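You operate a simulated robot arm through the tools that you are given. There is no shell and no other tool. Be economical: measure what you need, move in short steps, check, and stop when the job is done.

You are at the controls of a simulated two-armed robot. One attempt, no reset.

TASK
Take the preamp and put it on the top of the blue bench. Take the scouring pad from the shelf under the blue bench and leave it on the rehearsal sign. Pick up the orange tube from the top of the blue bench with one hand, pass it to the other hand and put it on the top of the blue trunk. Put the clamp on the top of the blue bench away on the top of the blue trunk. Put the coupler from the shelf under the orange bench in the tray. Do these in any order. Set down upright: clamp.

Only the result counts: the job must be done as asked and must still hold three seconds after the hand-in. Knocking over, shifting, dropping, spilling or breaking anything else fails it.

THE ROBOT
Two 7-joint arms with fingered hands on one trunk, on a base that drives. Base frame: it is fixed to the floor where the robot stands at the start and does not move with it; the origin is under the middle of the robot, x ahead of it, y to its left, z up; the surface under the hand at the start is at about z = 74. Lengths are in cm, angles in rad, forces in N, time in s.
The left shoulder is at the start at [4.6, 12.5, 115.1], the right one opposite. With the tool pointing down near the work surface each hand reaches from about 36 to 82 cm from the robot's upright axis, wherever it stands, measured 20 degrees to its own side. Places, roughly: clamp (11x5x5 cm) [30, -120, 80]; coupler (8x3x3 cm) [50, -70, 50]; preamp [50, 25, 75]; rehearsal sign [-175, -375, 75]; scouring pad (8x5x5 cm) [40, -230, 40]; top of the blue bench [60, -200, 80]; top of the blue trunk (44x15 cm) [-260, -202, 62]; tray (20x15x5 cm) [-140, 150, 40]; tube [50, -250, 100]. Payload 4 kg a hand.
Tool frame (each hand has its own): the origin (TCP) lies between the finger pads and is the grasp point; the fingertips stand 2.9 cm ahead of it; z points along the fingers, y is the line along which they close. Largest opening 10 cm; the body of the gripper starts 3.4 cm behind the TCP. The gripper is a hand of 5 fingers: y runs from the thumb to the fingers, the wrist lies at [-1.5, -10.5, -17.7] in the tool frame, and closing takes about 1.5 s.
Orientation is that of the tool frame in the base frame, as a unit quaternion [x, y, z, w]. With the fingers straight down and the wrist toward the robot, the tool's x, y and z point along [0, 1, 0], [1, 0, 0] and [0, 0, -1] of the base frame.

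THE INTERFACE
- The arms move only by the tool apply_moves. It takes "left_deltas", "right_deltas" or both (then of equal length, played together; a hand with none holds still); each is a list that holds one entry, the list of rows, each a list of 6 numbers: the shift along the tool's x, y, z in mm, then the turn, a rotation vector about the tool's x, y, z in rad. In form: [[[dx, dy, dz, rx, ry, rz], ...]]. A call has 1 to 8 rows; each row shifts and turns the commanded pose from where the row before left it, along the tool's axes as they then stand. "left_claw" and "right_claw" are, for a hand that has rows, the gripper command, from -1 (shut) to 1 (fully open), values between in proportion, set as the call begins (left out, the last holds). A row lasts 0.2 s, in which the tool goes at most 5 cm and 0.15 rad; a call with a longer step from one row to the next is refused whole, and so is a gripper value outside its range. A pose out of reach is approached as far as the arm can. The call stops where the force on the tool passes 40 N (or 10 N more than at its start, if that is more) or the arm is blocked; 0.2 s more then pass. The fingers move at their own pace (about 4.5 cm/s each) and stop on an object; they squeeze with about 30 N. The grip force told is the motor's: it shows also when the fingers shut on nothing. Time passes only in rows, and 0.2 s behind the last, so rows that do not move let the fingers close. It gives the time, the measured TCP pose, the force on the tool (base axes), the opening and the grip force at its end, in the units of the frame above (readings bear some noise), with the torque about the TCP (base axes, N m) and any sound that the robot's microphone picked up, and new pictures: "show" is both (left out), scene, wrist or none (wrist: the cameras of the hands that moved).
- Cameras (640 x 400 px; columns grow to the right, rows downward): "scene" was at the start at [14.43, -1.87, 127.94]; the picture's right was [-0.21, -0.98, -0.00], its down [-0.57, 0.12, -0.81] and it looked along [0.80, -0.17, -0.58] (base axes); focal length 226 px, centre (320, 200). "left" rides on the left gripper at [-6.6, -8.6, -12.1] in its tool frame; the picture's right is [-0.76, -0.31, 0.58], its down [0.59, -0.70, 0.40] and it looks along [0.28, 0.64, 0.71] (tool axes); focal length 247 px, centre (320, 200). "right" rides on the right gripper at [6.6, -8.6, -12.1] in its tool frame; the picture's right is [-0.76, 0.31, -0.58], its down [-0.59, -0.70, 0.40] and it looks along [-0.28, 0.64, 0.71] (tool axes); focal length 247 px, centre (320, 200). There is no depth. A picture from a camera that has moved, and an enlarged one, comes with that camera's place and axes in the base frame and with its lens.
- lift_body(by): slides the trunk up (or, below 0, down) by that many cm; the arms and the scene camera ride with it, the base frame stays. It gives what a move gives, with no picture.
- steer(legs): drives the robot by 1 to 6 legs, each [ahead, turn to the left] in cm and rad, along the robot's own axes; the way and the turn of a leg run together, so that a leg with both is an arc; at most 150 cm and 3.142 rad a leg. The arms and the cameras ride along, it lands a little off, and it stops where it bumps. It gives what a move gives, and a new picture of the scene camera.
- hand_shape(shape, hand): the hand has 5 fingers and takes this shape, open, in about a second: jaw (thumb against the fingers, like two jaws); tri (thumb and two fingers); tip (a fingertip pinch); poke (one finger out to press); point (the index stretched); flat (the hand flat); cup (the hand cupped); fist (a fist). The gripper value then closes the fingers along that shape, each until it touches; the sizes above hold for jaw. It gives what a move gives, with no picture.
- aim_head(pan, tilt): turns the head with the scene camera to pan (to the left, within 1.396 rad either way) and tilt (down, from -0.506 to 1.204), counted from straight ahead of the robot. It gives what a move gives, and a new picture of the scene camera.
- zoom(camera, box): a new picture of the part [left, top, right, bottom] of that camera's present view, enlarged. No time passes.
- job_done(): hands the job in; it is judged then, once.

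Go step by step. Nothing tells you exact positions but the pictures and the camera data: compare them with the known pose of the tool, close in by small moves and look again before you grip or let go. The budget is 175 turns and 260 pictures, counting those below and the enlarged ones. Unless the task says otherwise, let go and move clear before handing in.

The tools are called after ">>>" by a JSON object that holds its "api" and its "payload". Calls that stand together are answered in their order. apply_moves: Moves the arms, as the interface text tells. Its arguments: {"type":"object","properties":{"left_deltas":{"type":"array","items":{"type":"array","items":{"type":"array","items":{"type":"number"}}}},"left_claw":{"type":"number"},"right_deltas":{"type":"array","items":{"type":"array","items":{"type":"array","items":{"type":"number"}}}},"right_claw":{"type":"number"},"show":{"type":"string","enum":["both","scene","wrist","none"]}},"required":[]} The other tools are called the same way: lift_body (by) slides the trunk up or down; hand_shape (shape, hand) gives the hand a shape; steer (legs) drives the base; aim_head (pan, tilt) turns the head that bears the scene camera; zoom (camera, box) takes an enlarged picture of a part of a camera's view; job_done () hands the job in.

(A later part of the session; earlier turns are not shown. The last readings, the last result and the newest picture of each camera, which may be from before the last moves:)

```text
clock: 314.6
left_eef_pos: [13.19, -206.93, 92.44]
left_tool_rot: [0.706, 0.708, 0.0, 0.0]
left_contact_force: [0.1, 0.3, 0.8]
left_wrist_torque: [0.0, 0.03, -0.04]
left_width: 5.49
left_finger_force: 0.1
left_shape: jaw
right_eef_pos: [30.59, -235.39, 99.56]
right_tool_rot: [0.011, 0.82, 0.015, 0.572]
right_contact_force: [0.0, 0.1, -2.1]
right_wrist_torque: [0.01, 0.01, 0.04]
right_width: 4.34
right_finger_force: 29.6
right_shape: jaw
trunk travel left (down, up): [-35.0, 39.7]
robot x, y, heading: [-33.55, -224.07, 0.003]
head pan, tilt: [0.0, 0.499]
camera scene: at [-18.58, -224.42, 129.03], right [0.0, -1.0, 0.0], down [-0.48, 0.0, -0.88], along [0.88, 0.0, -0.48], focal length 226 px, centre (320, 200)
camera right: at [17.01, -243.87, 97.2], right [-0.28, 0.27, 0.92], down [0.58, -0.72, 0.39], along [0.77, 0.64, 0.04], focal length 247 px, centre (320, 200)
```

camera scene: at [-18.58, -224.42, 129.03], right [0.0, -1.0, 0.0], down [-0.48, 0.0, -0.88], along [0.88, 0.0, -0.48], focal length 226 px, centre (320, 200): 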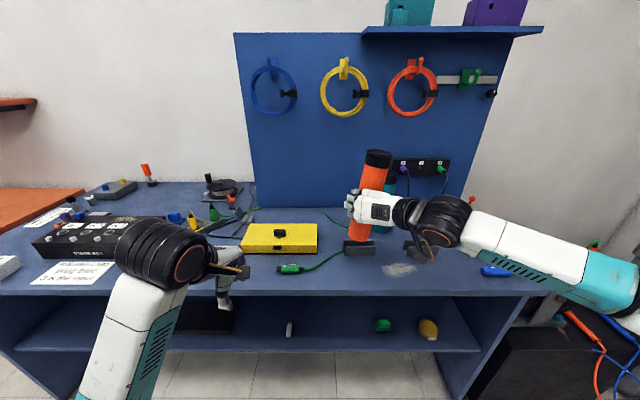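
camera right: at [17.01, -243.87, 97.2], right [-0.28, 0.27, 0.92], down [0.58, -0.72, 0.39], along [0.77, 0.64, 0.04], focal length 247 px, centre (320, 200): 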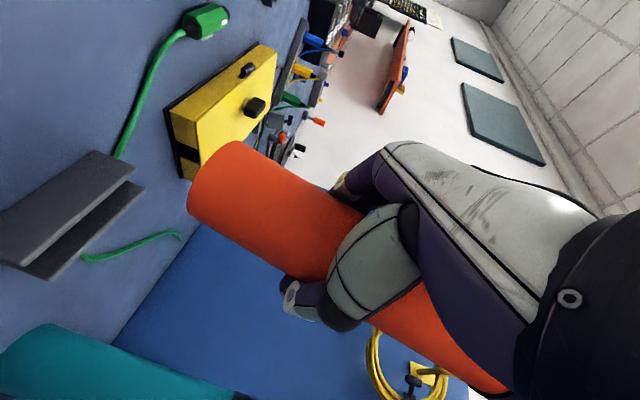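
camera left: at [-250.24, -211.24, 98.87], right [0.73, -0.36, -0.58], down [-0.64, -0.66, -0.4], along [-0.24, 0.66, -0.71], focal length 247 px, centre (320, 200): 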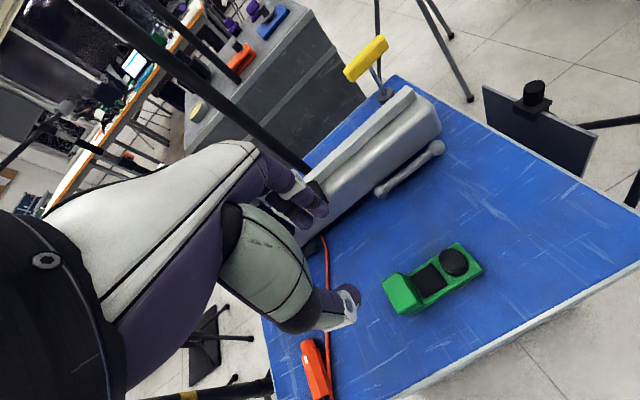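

The tube is held. I'll back away from the bench, straighten the tube and bring it to the middle for the hand-over.

>>> {"api": "steer", "payload": {"legs": [[-18, 0]]}}

>>> {"api": "apply_moves", "payload": {"right_deltas": [[[24.3, 25.7, 8.8, 0.015, 0, -0.042], [24.3, 25.7, 8.8, 0.016, 0, -0.042], [24.3, 25.7, 8.8, 0, 0, 0]]], "left_deltas": [[[0, 20, -45, 0, 0, 0], [0, 20, -45, 0, 0, 0], [0, 20, -40, 0, 0, 0]]], "left_claw": 1, "show": "both"}}

```text
clock: 316.2
left_eef_pos: [-5.32, -206.79, 92.5]
left_tool_rot: [0.704, 0.71, 0.001, 0.001]
left_contact_force: [-0.5, 0.2, 0.8]
left_wrist_torque: [0.03, -0.02, -0.01]
left_width: 5.49
left_finger_force: 0.1
left_shape: jaw
right_eef_pos: [12.4, -235.14, 99.65]
right_tool_rot: [0.01, 0.819, 0.015, 0.573]
right_contact_force: [0.5, 0.0, -1.1]
right_wrist_torque: [-0.01, 0.01, 0.02]
right_width: 4.39
right_finger_force: 29.6
right_shape: jaw
trunk travel left (down, up): [-35.0, 39.7]
robot x, y, heading: [-51.51, -224.37, 0.005]
head pan, tilt: [0.0, 0.499]
camera scene: at [-36.93, -224.43, 129.04], right [0.01, -1.0, 0.0], down [-0.48, 0.0, -0.88], along [0.88, 0.01, -0.48], focal length 226 px, centre (320, 200)
```

scene: 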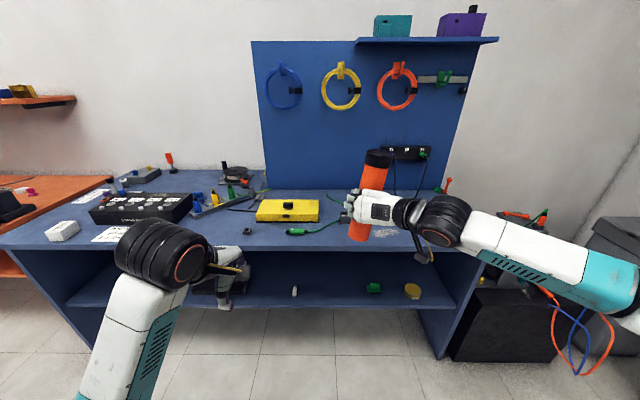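

```text
clock: 317.0
left_eef_pos: [0.8, -206.97, 105.34]
left_tool_rot: [0.703, 0.711, 0.001, 0.0]
left_contact_force: [0.5, 0.7, 0.0]
left_wrist_torque: [0.02, -0.01, 0.01]
left_width: 10.01
left_finger_force: 0.0
left_shape: jaw
right_eef_pos: [12.45, -227.43, 91.83]
right_tool_rot: [-0.016, 0.819, -0.022, 0.573]
right_contact_force: [-0.4, -0.2, -2.2]
right_wrist_torque: [-0.01, -0.01, -0.01]
right_width: 4.39
right_finger_force: 30.2
right_shape: jaw
trunk travel left (down, up): [-35.0, 39.7]
robot x, y, heading: [-52.02, -224.38, 0.004]
head pan, tilt: [0.0, 0.499]
camera scene: at [-36.82, -224.4, 129.02], right [0.01, -1.0, 0.0], down [-0.48, 0.0, -0.88], along [0.88, 0.01, -0.48], focal length 226 px, centre (320, 200)
camera right: at [-1.1, -236.13, 90.26], right [-0.28, 0.35, 0.89], down [0.58, -0.68, 0.45], along [0.77, 0.64, -0.01], focal length 247 px, centre (320, 200)
camera left: at [-7.61, -213.49, 117.42], right [-0.3, -0.76, -0.58], down [-0.71, 0.58, -0.4], along [0.64, 0.29, -0.71], focal length 247 px, centre (320, 200)
```

scene: 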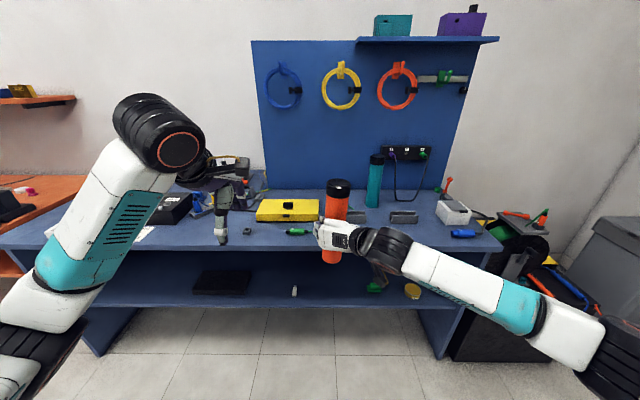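
right: 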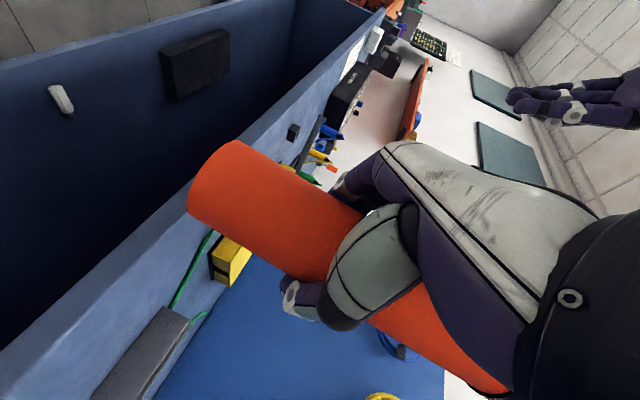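
left: 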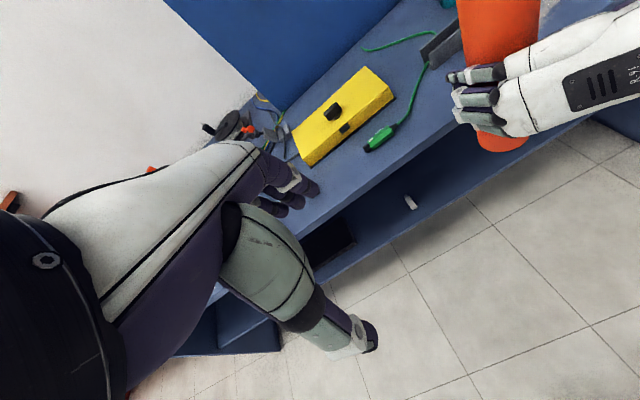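

The tube is nearly upright with its top near [13, -228.4, 106]. I'll raise the left hand and move it over the tube.

>>> {"api": "apply_moves", "payload": {"left_deltas": [[[0, 0, -45, 0, 0, 0], [0, 0, -45, 0, 0, 0], [0, 0, -40, 0, 0, 0], [-42, 20, 0, 0, 0, 0], [-42, 20, 0, 0, 0, 0], [-42, 20, 0, 0, 0, 0], [-42, 20, 0, 0, 0, 0]]], "show": "both"}}

```text
clock: 318.6
left_eef_pos: [9.1, -223.78, 118.17]
left_tool_rot: [0.704, 0.71, 0.002, 0.0]
left_contact_force: [0.1, -0.5, -0.2]
left_wrist_torque: [0.02, 0.01, 0.0]
left_width: 9.98
left_finger_force: 0.0
left_shape: jaw
right_eef_pos: [12.55, -227.61, 91.79]
right_tool_rot: [-0.016, 0.819, -0.022, 0.573]
right_contact_force: [-0.2, -0.1, -2.5]
right_wrist_torque: [0.01, 0.02, 0.0]
right_width: 4.35
right_finger_force: 30.2
right_shape: jaw
trunk travel left (down, up): [-35.0, 39.7]
robot x, y, heading: [-51.58, -224.39, 0.007]
head pan, tilt: [0.0, 0.499]
camera scene: at [-36.81, -224.54, 129.02], right [0.01, -1.0, 0.0], down [-0.48, 0.0, -0.88], along [0.88, 0.01, -0.48], focal length 226 px, centre (320, 200)
camera left: at [0.68, -230.31, 130.32], right [-0.3, -0.76, -0.58], down [-0.71, 0.58, -0.4], along [0.64, 0.29, -0.71], focal length 247 px, centre (320, 200)
```

scene: 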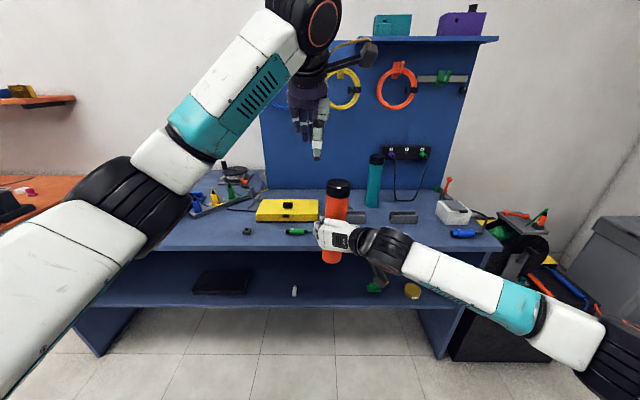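
left: 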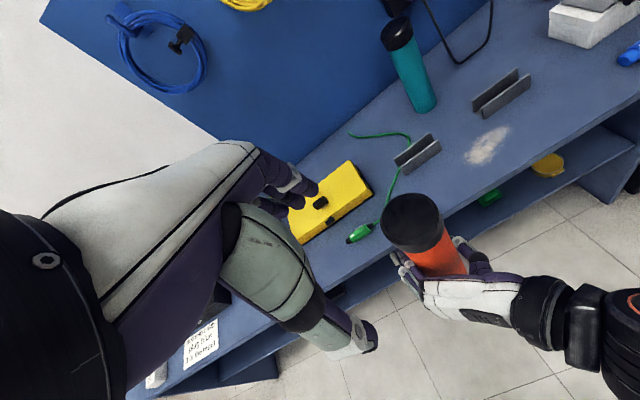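

The cap's top centre is at about [13.4, -228.9, 106]. I'll align the left hand above it and come partway down.

>>> {"api": "apply_moves", "payload": {"left_deltas": [[[-25, 21.5, 0, 0, 0, 0], [-26, 21.5, 0, 0, 0, 0], [0, 0, 30, 0, 0, 0], [0, 0, 20, 0, 0, 0], [0, 0, 0, 0, 0, 0]]], "show": "both"}}

>>> {"api": "zoom", "payload": {"camera": "scene", "box": [250, 80, 450, 280]}}

```text
clock: 319.8
left_eef_pos: [13.18, -228.56, 113.31]
left_tool_rot: [0.704, 0.71, 0.001, 0.001]
left_contact_force: [0.2, -0.1, 0.3]
left_wrist_torque: [0.02, 0.02, 0.01]
left_width: 9.98
left_finger_force: 0.0
left_shape: jaw
right_eef_pos: [12.36, -227.56, 91.84]
right_tool_rot: [-0.016, 0.819, -0.021, 0.573]
right_contact_force: [0.6, 0.8, -1.8]
right_wrist_torque: [-0.01, 0.02, 0.0]
right_width: 4.39
right_finger_force: 30.1
right_shape: jaw
trunk travel left (down, up): [-35.0, 39.7]
robot x, y, heading: [-51.94, -224.44, 0.008]
head pan, tilt: [0.0, 0.499]
camera scene: at [-36.83, -224.44, 129.03], right [0.01, -1.0, 0.0], down [-0.48, 0.0, -0.88], along [0.88, 0.01, -0.48], focal length 226 px, centre (320, 200)
camera left: at [4.73, -235.17, 125.53], right [-0.3, -0.76, -0.58], down [-0.71, 0.58, -0.4], along [0.64, 0.29, -0.71], focal length 247 px, centre (320, 200)
```

scene: 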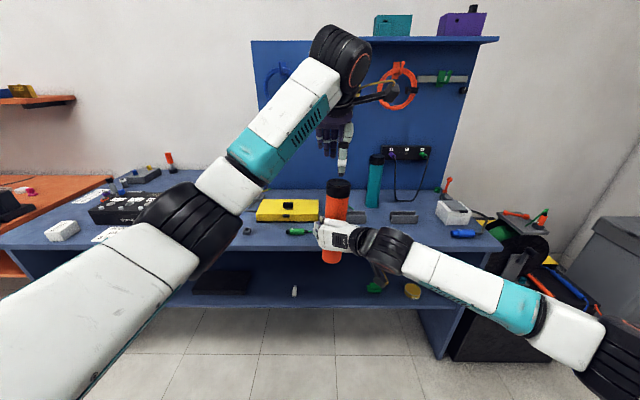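
left: 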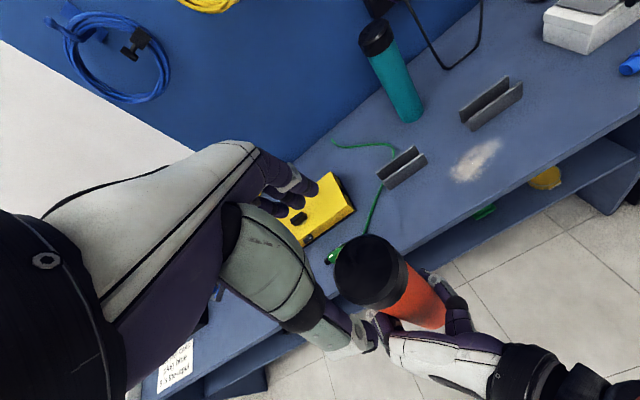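

```text
2.00 times, centred on (350, 180) of scene
camera zoom: at [-36.83, -224.44, 129.03], right [0.01, -1.0, 0.0], down [-0.48, 0.0, -0.88], along [0.88, 0.01, -0.48], focal length 453 px, centre (260, 240)
```

zoom: 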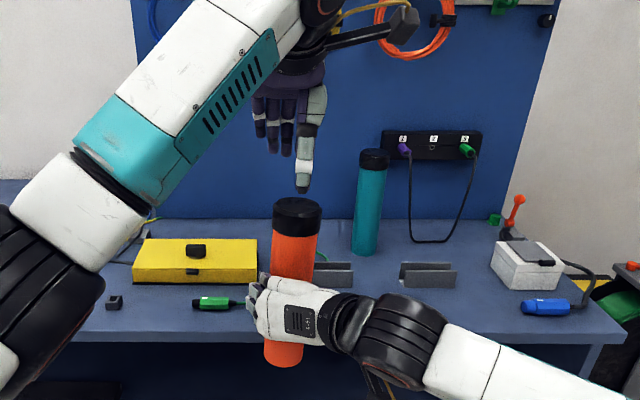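

Well aligned; a small shift to centre the finger spread, then descend around the cap.

>>> {"api": "apply_moves", "payload": {"left_deltas": [[[-12, -3, 30, 0, 0, 0], [0, 0, 30, 0, 0, 0], [0, 0, 30, 0, 0, 0], [0, 0, 0, 0, 0, 0]]], "show": "wrist"}}

>>> {"api": "zoom", "payload": {"camera": "scene", "box": [250, 80, 450, 280]}}

```text
clock: 320.8
left_eef_pos: [12.88, -229.75, 104.58]
left_tool_rot: [0.704, 0.71, 0.0, 0.001]
left_contact_force: [-0.2, -0.3, -0.1]
left_wrist_torque: [0.03, -0.04, -0.01]
left_width: 9.96
left_finger_force: 0.1
left_shape: jaw
right_eef_pos: [12.47, -227.54, 91.83]
right_tool_rot: [-0.015, 0.819, -0.021, 0.573]
right_contact_force: [-0.2, 0.0, -1.7]
right_wrist_torque: [0.0, 0.01, 0.0]
right_width: 4.35
right_finger_force: 29.9
right_shape: jaw
trunk travel left (down, up): [-35.0, 39.7]
robot x, y, heading: [-51.43, -224.57, 0.002]
head pan, tilt: [0.0, 0.499]
camera left: at [4.39, -236.34, 116.69], right [-0.3, -0.76, -0.58], down [-0.71, 0.58, -0.4], along [0.64, 0.29, -0.71], focal length 247 px, centre (320, 200)
```

left: 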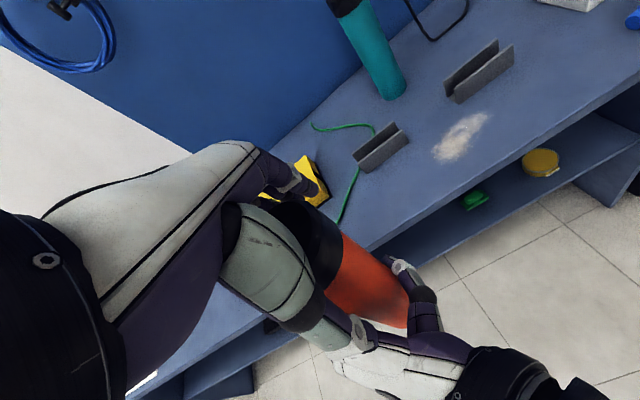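

```text
2.00 times, centred on (350, 180) of scene
camera zoom: at [-36.84, -224.44, 129.03], right [0.01, -1.0, 0.0], down [-0.48, 0.0, -0.88], along [0.88, 0.01, -0.48], focal length 453 px, centre (260, 240)
```

zoom: 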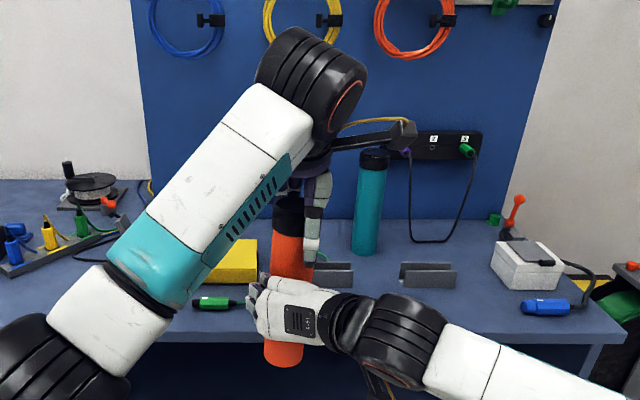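

The thumb is a bit right of the tube's axis; shifting 8 mm left, then closing the left hand.

>>> {"api": "apply_moves", "payload": {"left_deltas": [[[8, 0, 0, 0, 0, 0], [0, 0, 0, 0, 0, 0], [0, 0, 0, 0, 0, 0]]], "show": "none"}}

>>> {"api": "apply_moves", "payload": {"left_deltas": [[[0, 0, 0, 0, 0, 0], [0, 0, 0, 0, 0, 0], [0, 0, 0, 0, 0, 0], [0, 0, 0, 0, 0, 0], [0, 0, 0, 0, 0, 0], [0, 0, 0, 0, 0, 0], [0, 0, 0, 0, 0, 0]]], "left_claw": -1, "show": "both"}}

>>> {"api": "zoom", "payload": {"camera": "scene", "box": [250, 80, 450, 280]}}

```text
clock: 321.6
left_eef_pos: [12.81, -228.98, 104.56]
left_tool_rot: [0.704, 0.711, 0.001, 0.001]
left_contact_force: [-0.1, 0.3, -0.1]
left_wrist_torque: [0.03, -0.02, 0.0]
left_width: 9.96
left_finger_force: 0.1
left_shape: jaw
right_eef_pos: [12.46, -227.56, 91.67]
right_tool_rot: [-0.017, 0.819, -0.021, 0.573]
right_contact_force: [0.4, 0.4, -1.6]
right_wrist_torque: [0.02, -0.01, 0.01]
right_width: 4.38
right_finger_force: 30.1
right_shape: jaw
trunk travel left (down, up): [-35.0, 39.7]
robot x, y, heading: [-51.8, -224.12, 0.004]
head pan, tilt: [0.0, 0.499]
```

```text
clock: 323.2
left_eef_pos: [12.79, -228.87, 104.6]
left_tool_rot: [0.704, 0.711, 0.0, 0.001]
left_contact_force: [-2.1, 0.0, -0.5]
left_wrist_torque: [-0.02, 0.27, 0.02]
left_width: 5.02
left_finger_force: 30.4
left_shape: jaw
right_eef_pos: [12.38, -227.47, 91.75]
right_tool_rot: [-0.015, 0.819, -0.021, 0.573]
right_contact_force: [2.0, -0.3, -2.4]
right_wrist_torque: [-0.01, 0.02, 0.04]
right_width: 4.38
right_finger_force: 30.4
right_shape: jaw
trunk travel left (down, up): [-35.0, 39.7]
robot x, y, heading: [-52.04, -224.5, 0.011]
head pan, tilt: [0.0, 0.499]
camera scene: at [-36.83, -224.44, 129.03], right [0.01, -1.0, 0.0], down [-0.48, 0.0, -0.88], along [0.88, 0.01, -0.48], focal length 226 px, centre (320, 200)
camera left: at [4.41, -235.53, 116.66], right [-0.3, -0.76, -0.58], down [-0.71, 0.58, -0.4], along [0.64, 0.29, -0.71], focal length 247 px, centre (320, 200)
```

scene: 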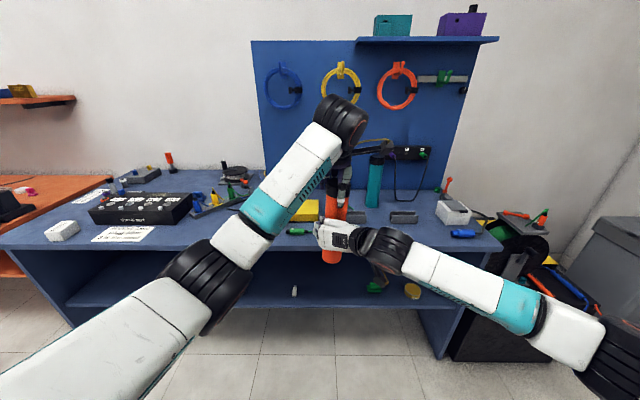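
left: 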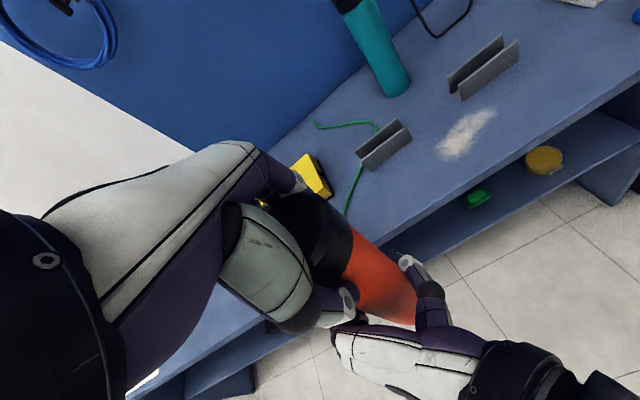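

```text
2.00 times, centred on (350, 180) of scene
camera zoom: at [-36.83, -224.44, 129.03], right [0.01, -1.0, 0.0], down [-0.48, 0.0, -0.88], along [0.88, 0.01, -0.48], focal length 453 px, centre (260, 240)
```

zoom: 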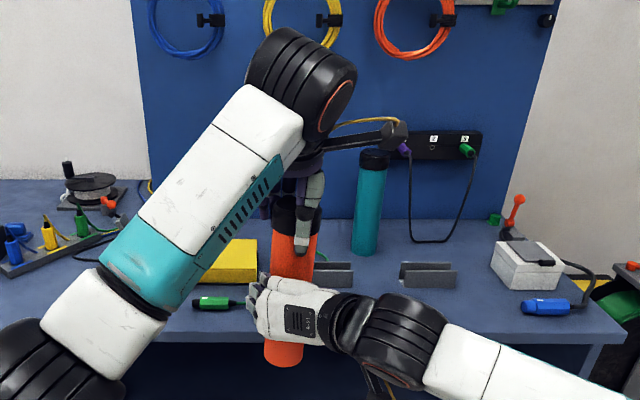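

Both hands hold the tube. Opening the right hand and withdrawing it straight back.

>>> {"api": "apply_moves", "payload": {"right_deltas": [[[0, 0, 0, 0, 0, 0], [0, 0, 0, 0, 0, 0], [0, 0, 0, 0, 0, 0], [0, 0, 0, 0, 0, 0], [0, 0, 0, 0, 0, 0], [0, 0, 0, 0, 0, 0]]], "right_claw": 1, "show": "none"}}

>>> {"api": "apply_moves", "payload": {"right_deltas": [[[11, 0, -31, 0, 0, 0], [11, 0, -31, 0, 0, 0], [11, 0, -31, 0, 0, 0]]], "show": "both"}}

```text
clock: 324.6
left_eef_pos: [12.84, -228.88, 104.55]
left_tool_rot: [0.704, 0.71, 0.001, 0.001]
left_contact_force: [-0.4, 0.2, 0.2]
left_wrist_torque: [-0.05, -0.01, 0.02]
left_width: 5.03
left_finger_force: 30.2
left_shape: jaw
right_eef_pos: [12.39, -227.45, 91.78]
right_tool_rot: [-0.016, 0.819, -0.02, 0.573]
right_contact_force: [-0.3, 0.3, -0.1]
right_wrist_torque: [-0.01, 0.0, -0.01]
right_width: 9.98
right_finger_force: 0.2
right_shape: jaw
trunk travel left (down, up): [-35.0, 39.7]
robot x, y, heading: [-51.9, -224.21, 0.001]
head pan, tilt: [0.0, 0.499]
```

```text
clock: 325.4
left_eef_pos: [12.84, -229.02, 104.55]
left_tool_rot: [0.705, 0.709, 0.001, 0.001]
left_contact_force: [0.1, -0.9, -0.1]
left_wrist_torque: [-0.01, -0.02, -0.03]
left_width: 5.01
left_finger_force: 30.0
left_shape: jaw
right_eef_pos: [2.37, -227.7, 91.86]
right_tool_rot: [-0.016, 0.82, -0.021, 0.572]
right_contact_force: [0.7, -0.1, 0.3]
right_wrist_torque: [-0.01, -0.01, 0.02]
right_width: 9.99
right_finger_force: 0.1
right_shape: jaw
trunk travel left (down, up): [-35.0, 39.7]
robot x, y, heading: [-52.03, -224.26, 0.006]
head pan, tilt: [0.0, 0.499]
camera scene: at [-36.86, -224.45, 129.03], right [0.01, -1.0, 0.0], down [-0.48, 0.0, -0.88], along [0.88, 0.01, -0.48], focal length 226 px, centre (320, 200)
camera right: at [-11.12, -236.32, 90.25], right [-0.28, 0.35, 0.89], down [0.58, -0.68, 0.45], along [0.77, 0.64, -0.01], focal length 247 px, centre (320, 200)
```

scene: 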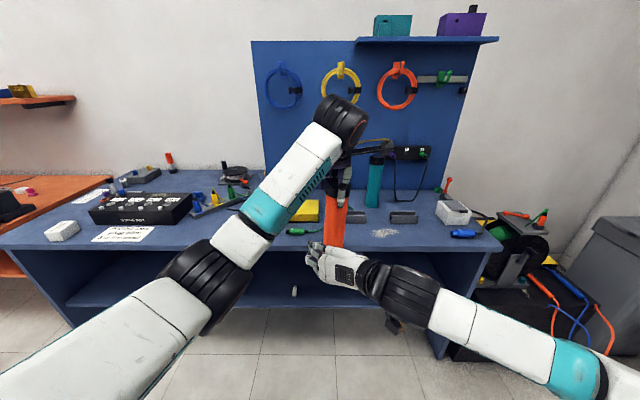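
right: 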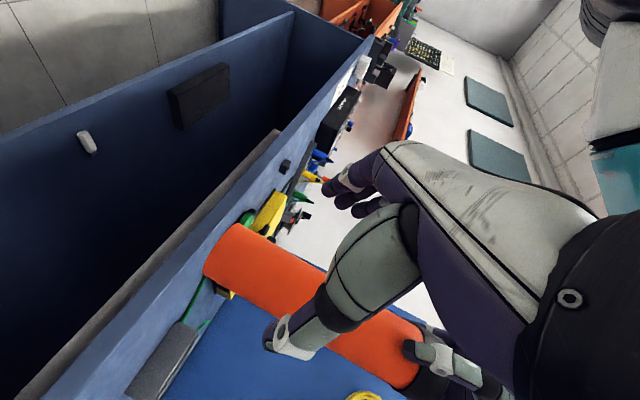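

The left hand holds the tube alone. Moving the right hand aside and restoring its normal pose.

>>> {"api": "apply_moves", "payload": {"right_deltas": [[[0, -42, -8, 0, 0, 0], [0, -42, -8, 0, 0, 0], [0, -42, 0, 0, 0, 0], [0, -42, 0, 0, 0.14, 0], [0, 0, 0, 0, 0.14, 0], [0, 0, 0, 0, 0.14, 0], [0, 0, 0, 0, 0.14, 0], [0, 0, 0, 0, 0.14, 0]]], "show": "none"}}

>>> {"api": "apply_moves", "payload": {"right_deltas": [[[0, 0, 0, 0, 0.14, 0], [0, 0, 0, 0, 0.14, 0], [0, 0, 0, 0, 0.14, 0], [0, 0, 0, 0, 0, 0.14], [0, 0, 0, 0, 0, 0.14], [0, 0, 0, 0, 0, 0.14], [0, 0, 0, 0, 0, 0.14], [0, 0, 0, 0, 0, 0.14]]], "show": "none"}}

>>> {"api": "apply_moves", "payload": {"right_deltas": [[[0, 0, 0, 0, 0, 0.14], [0, 0, 0, 0, 0, 0.14], [0, 0, 0, 0, 0, 0.14], [0, 0, 0, 0, 0, 0.14], [0, 0, 0, 0, 0, 0.14], [0, 0, 0, 0, 0, 0.14], [0, 0, 0, 0, 0, 0]]], "show": "scene"}}

```text
clock: 327.2
left_eef_pos: [12.71, -229.16, 104.64]
left_tool_rot: [0.704, 0.71, 0.0, 0.001]
left_contact_force: [0.5, -0.6, -0.3]
left_wrist_torque: [-0.04, -0.03, -0.02]
left_width: 5.01
left_finger_force: 29.9
left_shape: jaw
right_eef_pos: [0.86, -244.66, 93.24]
right_tool_rot: [-0.007, 0.966, -0.025, 0.256]
right_contact_force: [-0.1, 0.0, -0.1]
right_wrist_torque: [0.01, -0.02, 0.0]
right_width: 9.98
right_finger_force: 0.0
right_shape: jaw
trunk travel left (down, up): [-35.0, 39.7]
robot x, y, heading: [-51.74, -224.45, 0.007]
head pan, tilt: [0.0, 0.499]
```

```text
clock: 329.0
left_eef_pos: [12.91, -229.02, 104.52]
left_tool_rot: [0.704, 0.71, 0.0, 0.0]
left_contact_force: [0.2, 0.7, 0.0]
left_wrist_torque: [-0.02, -0.05, -0.01]
left_width: 5.0
left_finger_force: 30.1
left_shape: jaw
right_eef_pos: [1.05, -244.31, 93.43]
right_tool_rot: [0.341, 0.938, -0.008, 0.057]
right_contact_force: [0.3, -0.1, 0.2]
right_wrist_torque: [-0.01, -0.01, 0.01]
right_width: 9.99
right_finger_force: 0.0
right_shape: jaw
trunk travel left (down, up): [-35.0, 39.7]
robot x, y, heading: [-51.88, -224.37, 0.002]
head pan, tilt: [0.0, 0.499]
```

```text
clock: 330.6
left_eef_pos: [12.83, -228.93, 104.5]
left_tool_rot: [0.704, 0.71, 0.0, 0.001]
left_contact_force: [0.4, 0.6, 0.1]
left_wrist_torque: [-0.01, 0.02, -0.01]
left_width: 5.03
left_finger_force: 30.0
left_shape: jaw
right_eef_pos: [1.15, -244.39, 93.14]
right_tool_rot: [0.694, 0.718, 0.016, 0.054]
right_contact_force: [0.3, 0.7, 0.4]
right_wrist_torque: [0.0, -0.02, 0.01]
right_width: 9.98
right_finger_force: 0.0
right_shape: jaw
trunk travel left (down, up): [-35.0, 39.7]
robot x, y, heading: [-51.9, -224.7, 0.003]
head pan, tilt: [0.0, 0.499]
camera scene: at [-36.85, -224.44, 129.03], right [0.01, -1.0, 0.0], down [-0.48, 0.0, -0.88], along [0.88, 0.01, -0.48], focal length 226 px, centre (320, 200)
```

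scene: 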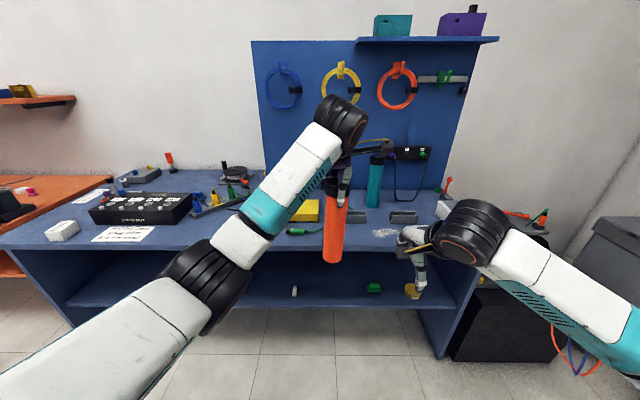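

The tube hangs upright from the left hand. I'll tuck both arms and drive back to the trunk.

>>> {"api": "apply_moves", "payload": {"left_deltas": [[[38, -25, 0, 0, 0, 0], [38, -25, 0, 0, 0, 0], [38, -25, 0, 0, 0, 0], [38, -25, 0, 0, 0, 0]]], "right_deltas": [[[0, -30, -5, 0, 0, 0], [0, -30, -5, 0, 0, 0], [0, -30, 0, 0, 0, 0], [0, 0, 0, 0, 0, 0]]], "show": "none"}}

>>> {"api": "steer", "payload": {"legs": [[0, -2.825], [148, 0], [48, 0], [0, -1.958]]}}

>>> {"api": "aim_head", "payload": {"pan": 0, "tilt": 0.7}}

```text
clock: 331.6
left_eef_pos: [2.67, -213.43, 104.37]
left_tool_rot: [0.704, 0.711, 0.002, 0.001]
left_contact_force: [0.2, -0.9, -1.5]
left_wrist_torque: [0.0, -0.03, -0.01]
left_width: 5.03
left_finger_force: 29.9
left_shape: jaw
right_eef_pos: [-7.98, -244.61, 93.44]
right_tool_rot: [0.693, 0.718, 0.017, 0.055]
right_contact_force: [-0.6, -0.1, -0.4]
right_wrist_torque: [0.04, 0.0, 0.0]
right_width: 9.98
right_finger_force: 0.0
right_shape: jaw
trunk travel left (down, up): [-35.0, 39.7]
robot x, y, heading: [-51.52, -224.03, 0.012]
head pan, tilt: [0.0, 0.499]
```

```text
clock: 353.0
left_eef_pos: [-243.45, -238.03, 104.56]
left_tool_rot: [0.033, 0.999, 0.001, -0.001]
left_contact_force: [-0.7, 0.4, -1.6]
left_wrist_torque: [-0.01, -0.03, -0.01]
left_width: 5.0
left_finger_force: 30.1
left_shape: jaw
right_eef_pos: [-213.22, -251.02, 93.33]
right_tool_rot: [0.02, 0.998, 0.049, 0.029]
right_contact_force: [-0.1, -0.6, -0.1]
right_wrist_torque: [-0.02, -0.01, 0.03]
right_width: 9.98
right_finger_force: 0.0
right_shape: jaw
trunk travel left (down, up): [-35.0, 39.7]
robot x, y, heading: [-236.85, -293.22, 1.5]
head pan, tilt: [0.0, 0.499]
camera scene: at [-235.54, -278.33, 129.03], right [1.0, -0.07, 0.0], down [-0.03, -0.48, -0.88], along [0.06, 0.88, -0.48], focal length 226 px, centre (320, 200)
```

scene: 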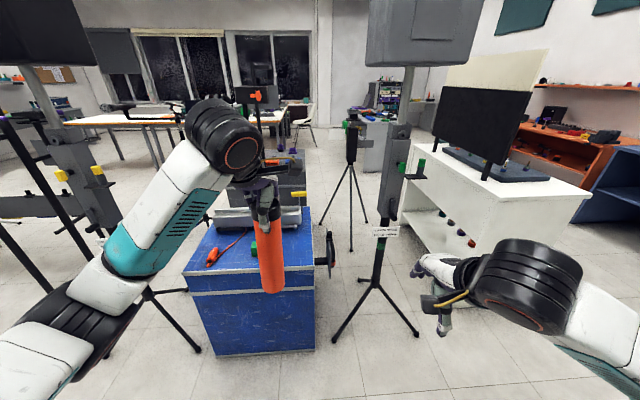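

```text
clock: 353.7
left_eef_pos: [-243.55, -238.06, 104.51]
left_tool_rot: [0.034, 0.999, 0.001, 0.0]
left_contact_force: [0.5, -0.3, -1.8]
left_wrist_torque: [0.03, 0.0, 0.01]
left_width: 4.98
left_finger_force: 30.0
left_shape: jaw
right_eef_pos: [-213.26, -251.06, 93.3]
right_tool_rot: [0.02, 0.998, 0.05, 0.029]
right_contact_force: [-0.1, -0.1, 0.2]
right_wrist_torque: [0.01, 0.01, 0.0]
right_width: 9.99
right_finger_force: 0.0
right_shape: jaw
trunk travel left (down, up): [-35.0, 39.7]
robot x, y, heading: [-236.48, -293.08, 1.501]
head pan, tilt: [0.0, 0.7]
camera scene: at [-235.59, -278.93, 127.26], right [1.0, -0.07, 0.0], down [-0.04, -0.64, -0.77], along [0.05, 0.76, -0.64], focal length 226 px, centre (320, 200)
```

scene: 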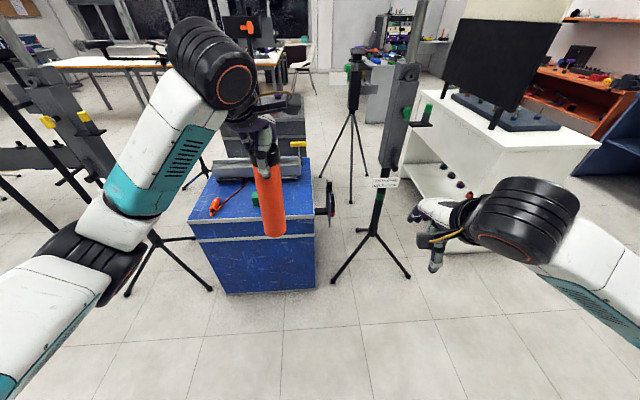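

Driving forward to the trunk, then I'll position the tube over the free right part of the strip.

>>> {"api": "steer", "payload": {"legs": [[25, 0]]}}

>>> {"api": "apply_moves", "payload": {"left_deltas": [[[0, 35, 0, 0, 0, 0], [0, 35, 0, 0, 0, 0], [0, 30, 0, 0, 0, 0], [0, 0, 0, 0, 0, 0]]], "show": "both"}}

```text
clock: 355.6
left_eef_pos: [-241.89, -213.24, 104.55]
left_tool_rot: [0.033, 0.999, 0.001, -0.001]
left_contact_force: [-0.4, 0.2, -3.1]
left_wrist_torque: [0.0, -0.01, -0.01]
left_width: 4.97
left_finger_force: 29.7
left_shape: jaw
right_eef_pos: [-211.72, -226.35, 93.31]
right_tool_rot: [0.019, 0.998, 0.047, 0.029]
right_contact_force: [0.1, 0.0, 0.6]
right_wrist_torque: [-0.01, 0.01, 0.01]
right_width: 9.98
right_finger_force: 0.0
right_shape: jaw
trunk travel left (down, up): [-35.0, 39.7]
robot x, y, heading: [-235.08, -268.34, 1.508]
head pan, tilt: [0.0, 0.7]
camera scene: at [-233.92, -254.21, 127.24], right [1.0, -0.07, 0.0], down [-0.04, -0.64, -0.76], along [0.05, 0.76, -0.65], focal length 226 px, centre (320, 200)
```

scene: 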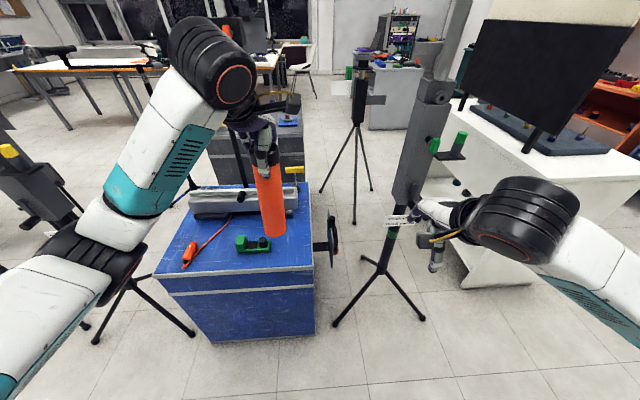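

```text
clock: 356.6
left_eef_pos: [-241.34, -203.34, 104.57]
left_tool_rot: [0.033, 0.999, 0.002, -0.001]
left_contact_force: [-0.2, -0.3, -2.7]
left_wrist_torque: [-0.02, 0.0, -0.03]
left_width: 5.02
left_finger_force: 29.8
left_shape: jaw
right_eef_pos: [-211.75, -226.39, 93.42]
right_tool_rot: [0.019, 0.998, 0.049, 0.028]
right_contact_force: [0.5, 0.6, 0.5]
right_wrist_torque: [-0.02, -0.01, -0.01]
right_width: 9.97
right_finger_force: 0.1
right_shape: jaw
trunk travel left (down, up): [-35.0, 39.7]
robot x, y, heading: [-235.17, -268.81, 1.501]
head pan, tilt: [0.0, 0.7]
camera scene: at [-233.93, -254.3, 127.26], right [1.0, -0.07, 0.0], down [-0.04, -0.64, -0.76], along [0.05, 0.76, -0.64], focal length 226 px, centre (320, 200)
camera left: at [-235.26, -212.31, 116.75], right [0.74, -0.35, -0.58], down [-0.63, -0.66, -0.4], along [-0.24, 0.66, -0.71], focal length 247 px, centre (320, 200)
```

scene: 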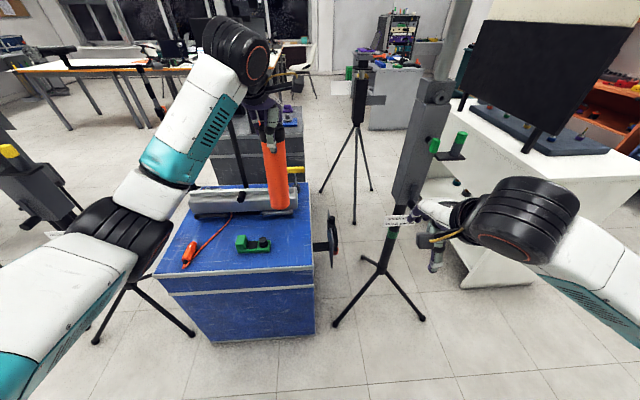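
left: 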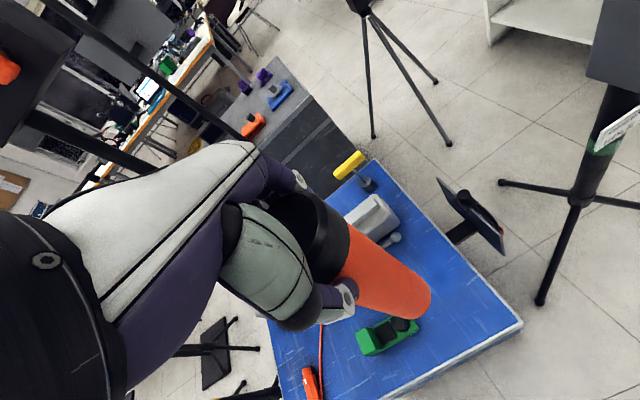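

The tube is vertical, its foot at about [-242.8, -203.5, 82]. I'll shift 2.5 cm right, away from the clamp, and lower.

>>> {"api": "apply_moves", "payload": {"left_deltas": [[[-25, 0, 0, 0, 0, 0], [0, 0, 45, 0, 0, 0], [0, 0, 45, 0, 0, 0], [0, 0, 45, 0, 0, 0], [0, 0, 30, 0, 0, 0], [0, 0, 0, 0, 0, 0]]], "show": "both"}}

>>> {"api": "zoom", "payload": {"camera": "scene", "box": [170, 140, 350, 290]}}

```text
clock: 357.9
left_eef_pos: [-238.75, -203.53, 88.02]
left_tool_rot: [0.032, 0.999, 0.001, 0.0]
left_contact_force: [1.1, -1.0, -2.1]
left_wrist_torque: [0.04, -0.01, 0.01]
left_width: 5.01
left_finger_force: 30.0
left_shape: jaw
right_eef_pos: [-211.72, -226.36, 93.47]
right_tool_rot: [0.019, 0.998, 0.05, 0.028]
right_contact_force: [0.1, -0.1, 1.2]
right_wrist_torque: [-0.01, -0.01, -0.01]
right_width: 9.99
right_finger_force: 0.0
right_shape: jaw
trunk travel left (down, up): [-35.0, 39.7]
robot x, y, heading: [-235.0, -268.5, 1.5]
head pan, tilt: [0.0, 0.7]
camera scene: at [-233.92, -254.29, 127.26], right [1.0, -0.07, 0.0], down [-0.04, -0.64, -0.76], along [0.05, 0.76, -0.64], focal length 226 px, centre (320, 200)
camera left: at [-232.7, -212.56, 100.11], right [0.74, -0.35, -0.58], down [-0.63, -0.66, -0.4], along [-0.24, 0.66, -0.71], focal length 247 px, centre (320, 200)
```

scene: 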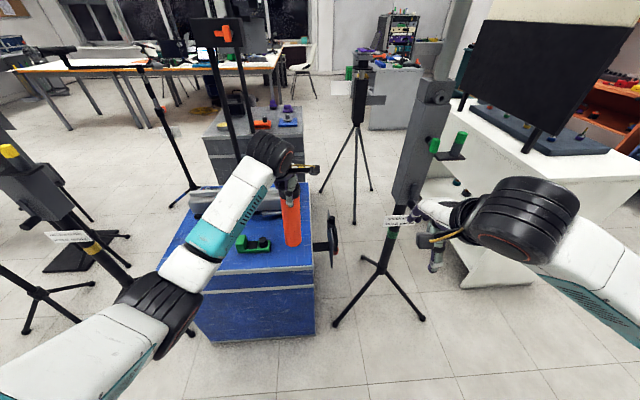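
left: 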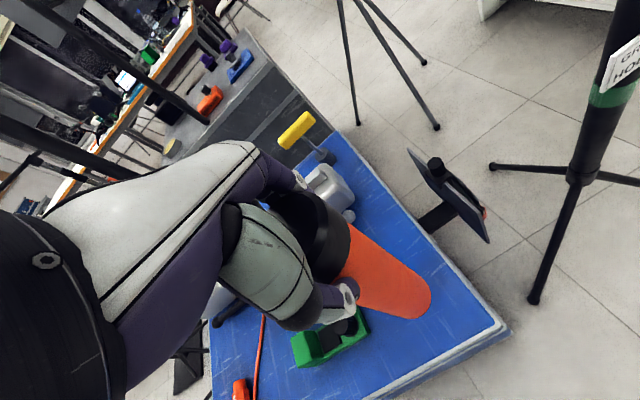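

```text
2.67 times, centred on (260, 215) of scene
camera zoom: at [-233.92, -254.29, 127.26], right [1.0, -0.07, 0.0], down [-0.04, -0.64, -0.76], along [0.05, 0.76, -0.64], focal length 604 px, centre (480, 160)
```

zoom: 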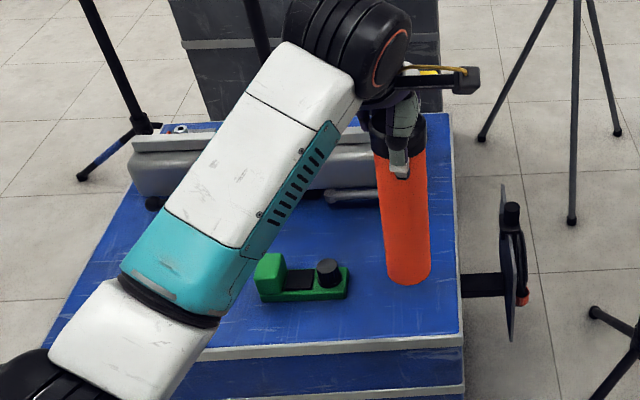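

Clear and upright. Stepping down.

>>> {"api": "apply_moves", "payload": {"left_deltas": [[[0, 0, 12, 0, 0, 0], [0, 0, 8, 0, 0, 0], [0, 0, 0, 0, 0, 0]]], "show": "none"}}

>>> {"api": "apply_moves", "payload": {"left_deltas": [[[0, 0, 5, 0, 0, 0], [0, 0, 5, 0, 0, 0], [0, 0, 0, 0, 0, 0]]], "show": "none"}}

```text
clock: 358.8
left_eef_pos: [-238.74, -203.62, 86.14]
left_tool_rot: [0.033, 0.999, 0.002, 0.001]
left_contact_force: [-0.8, -0.3, -1.7]
left_wrist_torque: [0.02, -0.01, 0.01]
left_width: 4.99
left_finger_force: 29.6
left_shape: jaw
right_eef_pos: [-211.7, -226.51, 93.4]
right_tool_rot: [0.019, 0.998, 0.049, 0.029]
right_contact_force: [0.9, -0.1, -0.8]
right_wrist_torque: [-0.01, 0.02, 0.01]
right_width: 10.0
right_finger_force: 0.0
right_shape: jaw
trunk travel left (down, up): [-35.0, 39.7]
robot x, y, heading: [-234.94, -268.85, 1.505]
head pan, tilt: [0.0, 0.7]
```

```text
clock: 359.6
left_eef_pos: [-238.79, -203.41, 85.11]
left_tool_rot: [0.032, 0.999, 0.001, 0.0]
left_contact_force: [-0.2, 0.1, -2.1]
left_wrist_torque: [-0.02, -0.05, -0.03]
left_width: 4.97
left_finger_force: 30.2
left_shape: jaw
right_eef_pos: [-211.67, -226.4, 93.39]
right_tool_rot: [0.018, 0.998, 0.05, 0.028]
right_contact_force: [-0.5, -0.4, -0.1]
right_wrist_torque: [-0.03, -0.03, -0.02]
right_width: 9.98
right_finger_force: 0.1
right_shape: jaw
trunk travel left (down, up): [-35.0, 39.7]
robot x, y, heading: [-235.03, -268.49, 1.506]
head pan, tilt: [0.0, 0.7]
```

>>> {"api": "apply_moves", "payload": {"left_deltas": [[[0, 0, 5, 0, 0, 0], [0, 0, 0, 0, 0, 0]]], "show": "none"}}

>>> {"api": "apply_moves", "payload": {"left_deltas": [[[0, 0, 5, 0, 0, 0], [0, 0, 0, 0, 0, 0]]], "show": "scene"}}

```text
clock: 360.1
left_eef_pos: [-238.8, -203.44, 84.71]
left_tool_rot: [0.032, 0.999, 0.001, 0.0]
left_contact_force: [-0.2, 0.1, -1.3]
left_wrist_torque: [0.0, 0.0, 0.01]
left_width: 5.01
left_finger_force: 30.6
left_shape: jaw
right_eef_pos: [-211.65, -226.39, 93.42]
right_tool_rot: [0.018, 0.998, 0.05, 0.028]
right_contact_force: [-1.2, 0.1, -0.2]
right_wrist_torque: [0.02, -0.02, 0.01]
right_width: 9.99
right_finger_force: 0.0
right_shape: jaw
trunk travel left (down, up): [-35.0, 39.7]
robot x, y, heading: [-235.16, -268.45, 1.504]
head pan, tilt: [0.0, 0.7]
```

```text
clock: 360.8
left_eef_pos: [-238.75, -203.63, 84.09]
left_tool_rot: [0.032, 0.999, 0.001, 0.0]
left_contact_force: [0.0, -1.2, -2.6]
left_wrist_torque: [-0.03, -0.01, 0.01]
left_width: 5.0
left_finger_force: 30.0
left_shape: jaw
right_eef_pos: [-211.53, -226.38, 93.4]
right_tool_rot: [0.018, 0.998, 0.049, 0.029]
right_contact_force: [-0.1, 0.2, -0.3]
right_wrist_torque: [-0.01, 0.0, -0.03]
right_width: 9.97
right_finger_force: 0.0
right_shape: jaw
trunk travel left (down, up): [-35.0, 39.7]
robot x, y, heading: [-234.76, -268.59, 1.504]
head pan, tilt: [0.0, 0.7]
camera scene: at [-233.92, -254.29, 127.26], right [1.0, -0.07, 0.0], down [-0.04, -0.64, -0.76], along [0.05, 0.76, -0.64], focal length 226 px, centre (320, 200)
```

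scene: 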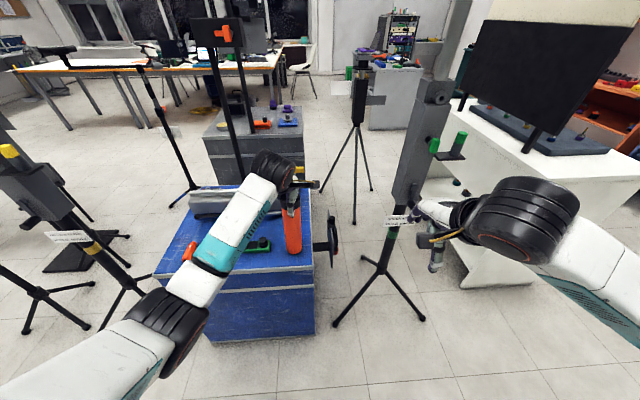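

Not yet touching. Continuing with small steps.

>>> {"api": "apply_moves", "payload": {"left_deltas": [[[0, 0, 5, 0, 0, 0], [0, 0, 0, 0, 0, 0]]], "show": "none"}}

>>> {"api": "apply_moves", "payload": {"left_deltas": [[[0, 0, 4, 0, 0, 0], [0, 0, 0, 0, 0, 0]]], "show": "none"}}

```text
clock: 361.4
left_eef_pos: [-238.71, -203.64, 83.49]
left_tool_rot: [0.032, 0.999, 0.001, 0.0]
left_contact_force: [-0.1, 0.5, -2.1]
left_wrist_torque: [0.0, -0.05, 0.01]
left_width: 4.99
left_finger_force: 29.9
left_shape: jaw
right_eef_pos: [-211.65, -226.47, 93.53]
right_tool_rot: [0.02, 0.998, 0.05, 0.029]
right_contact_force: [-0.6, 0.0, 0.0]
right_wrist_torque: [0.01, -0.02, -0.03]
right_width: 10.02
right_finger_force: 0.1
right_shape: jaw
trunk travel left (down, up): [-35.0, 39.7]
robot x, y, heading: [-235.27, -268.46, 1.501]
head pan, tilt: [0.0, 0.7]
```

```text
clock: 361.9
left_eef_pos: [-238.78, -203.53, 83.1]
left_tool_rot: [0.032, 0.999, 0.0, 0.0]
left_contact_force: [-0.8, -0.2, -1.7]
left_wrist_torque: [-0.04, 0.01, 0.02]
left_width: 4.99
left_finger_force: 30.0
left_shape: jaw
right_eef_pos: [-211.67, -226.35, 93.44]
right_tool_rot: [0.018, 0.998, 0.049, 0.028]
right_contact_force: [0.5, -0.5, 0.7]
right_wrist_torque: [-0.04, -0.04, -0.02]
right_width: 9.99
right_finger_force: 0.0
right_shape: jaw
trunk travel left (down, up): [-35.0, 39.7]
robot x, y, heading: [-235.06, -268.42, 1.503]
head pan, tilt: [0.0, 0.7]
```

>>> {"api": "apply_moves", "payload": {"left_deltas": [[[0, 0, 4, 0, 0, 0], [0, 0, 0, 0, 0, 0]]], "show": "none"}}

>>> {"api": "apply_moves", "payload": {"left_deltas": [[[0, 0, 4, 0, 0, 0], [0, 0, 0, 0, 0, 0]]], "show": "wrist"}}

>>> {"api": "zoom", "payload": {"camera": "scene", "box": [170, 140, 350, 290]}}

```text
clock: 362.6
left_eef_pos: [-238.7, -203.56, 82.78]
left_tool_rot: [0.032, 0.999, 0.003, 0.001]
left_contact_force: [-1.0, 0.1, 3.7]
left_wrist_torque: [-0.03, -0.01, 0.04]
left_width: 4.99
left_finger_force: 29.8
left_shape: jaw
right_eef_pos: [-211.61, -226.4, 93.33]
right_tool_rot: [0.019, 0.998, 0.049, 0.029]
right_contact_force: [0.3, 0.2, 0.5]
right_wrist_torque: [0.02, 0.02, 0.02]
right_width: 9.99
right_finger_force: 0.0
right_shape: jaw
trunk travel left (down, up): [-35.0, 39.7]
robot x, y, heading: [-235.01, -268.57, 1.501]
head pan, tilt: [0.0, 0.7]
```

```text
clock: 363.1
left_eef_pos: [-238.79, -203.56, 82.85]
left_tool_rot: [0.033, 0.999, 0.005, 0.001]
left_contact_force: [-2.4, -2.3, 23.5]
left_wrist_torque: [-0.03, 0.12, -0.01]
left_width: 5.02
left_finger_force: 29.9
left_shape: jaw
right_eef_pos: [-211.61, -226.78, 93.51]
right_tool_rot: [0.019, 0.998, 0.051, 0.028]
right_contact_force: [0.0, -0.1, 0.0]
right_wrist_torque: [0.02, 0.01, 0.0]
right_width: 9.95
right_finger_force: 0.1
right_shape: jaw
trunk travel left (down, up): [-35.0, 39.7]
robot x, y, heading: [-235.06, -268.56, 1.501]
head pan, tilt: [0.0, 0.7]
camera left: at [-232.68, -212.59, 94.82], right [0.74, -0.35, -0.58], down [-0.63, -0.66, -0.41], along [-0.24, 0.67, -0.71], focal length 247 px, centre (320, 200)
```

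left: 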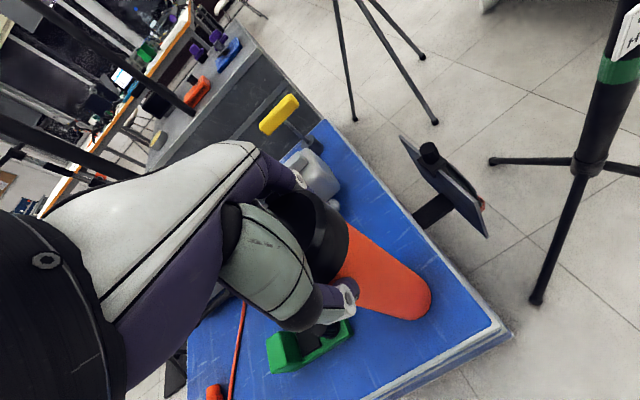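

```text
2.67 times, centred on (260, 215) of scene
camera zoom: at [-233.93, -254.57, 127.32], right [1.0, -0.07, 0.0], down [-0.04, -0.64, -0.77], along [0.05, 0.76, -0.64], focal length 604 px, centre (480, 160)
```

zoom: 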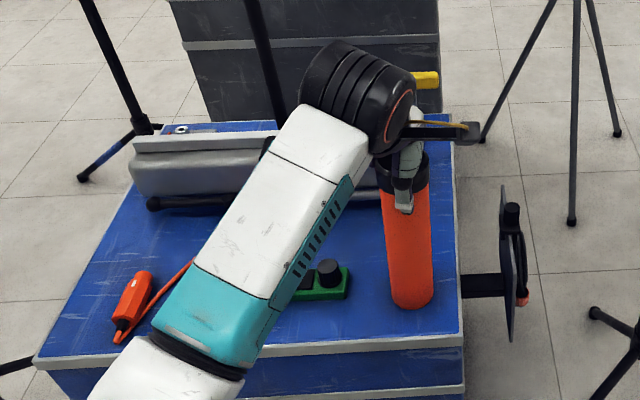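

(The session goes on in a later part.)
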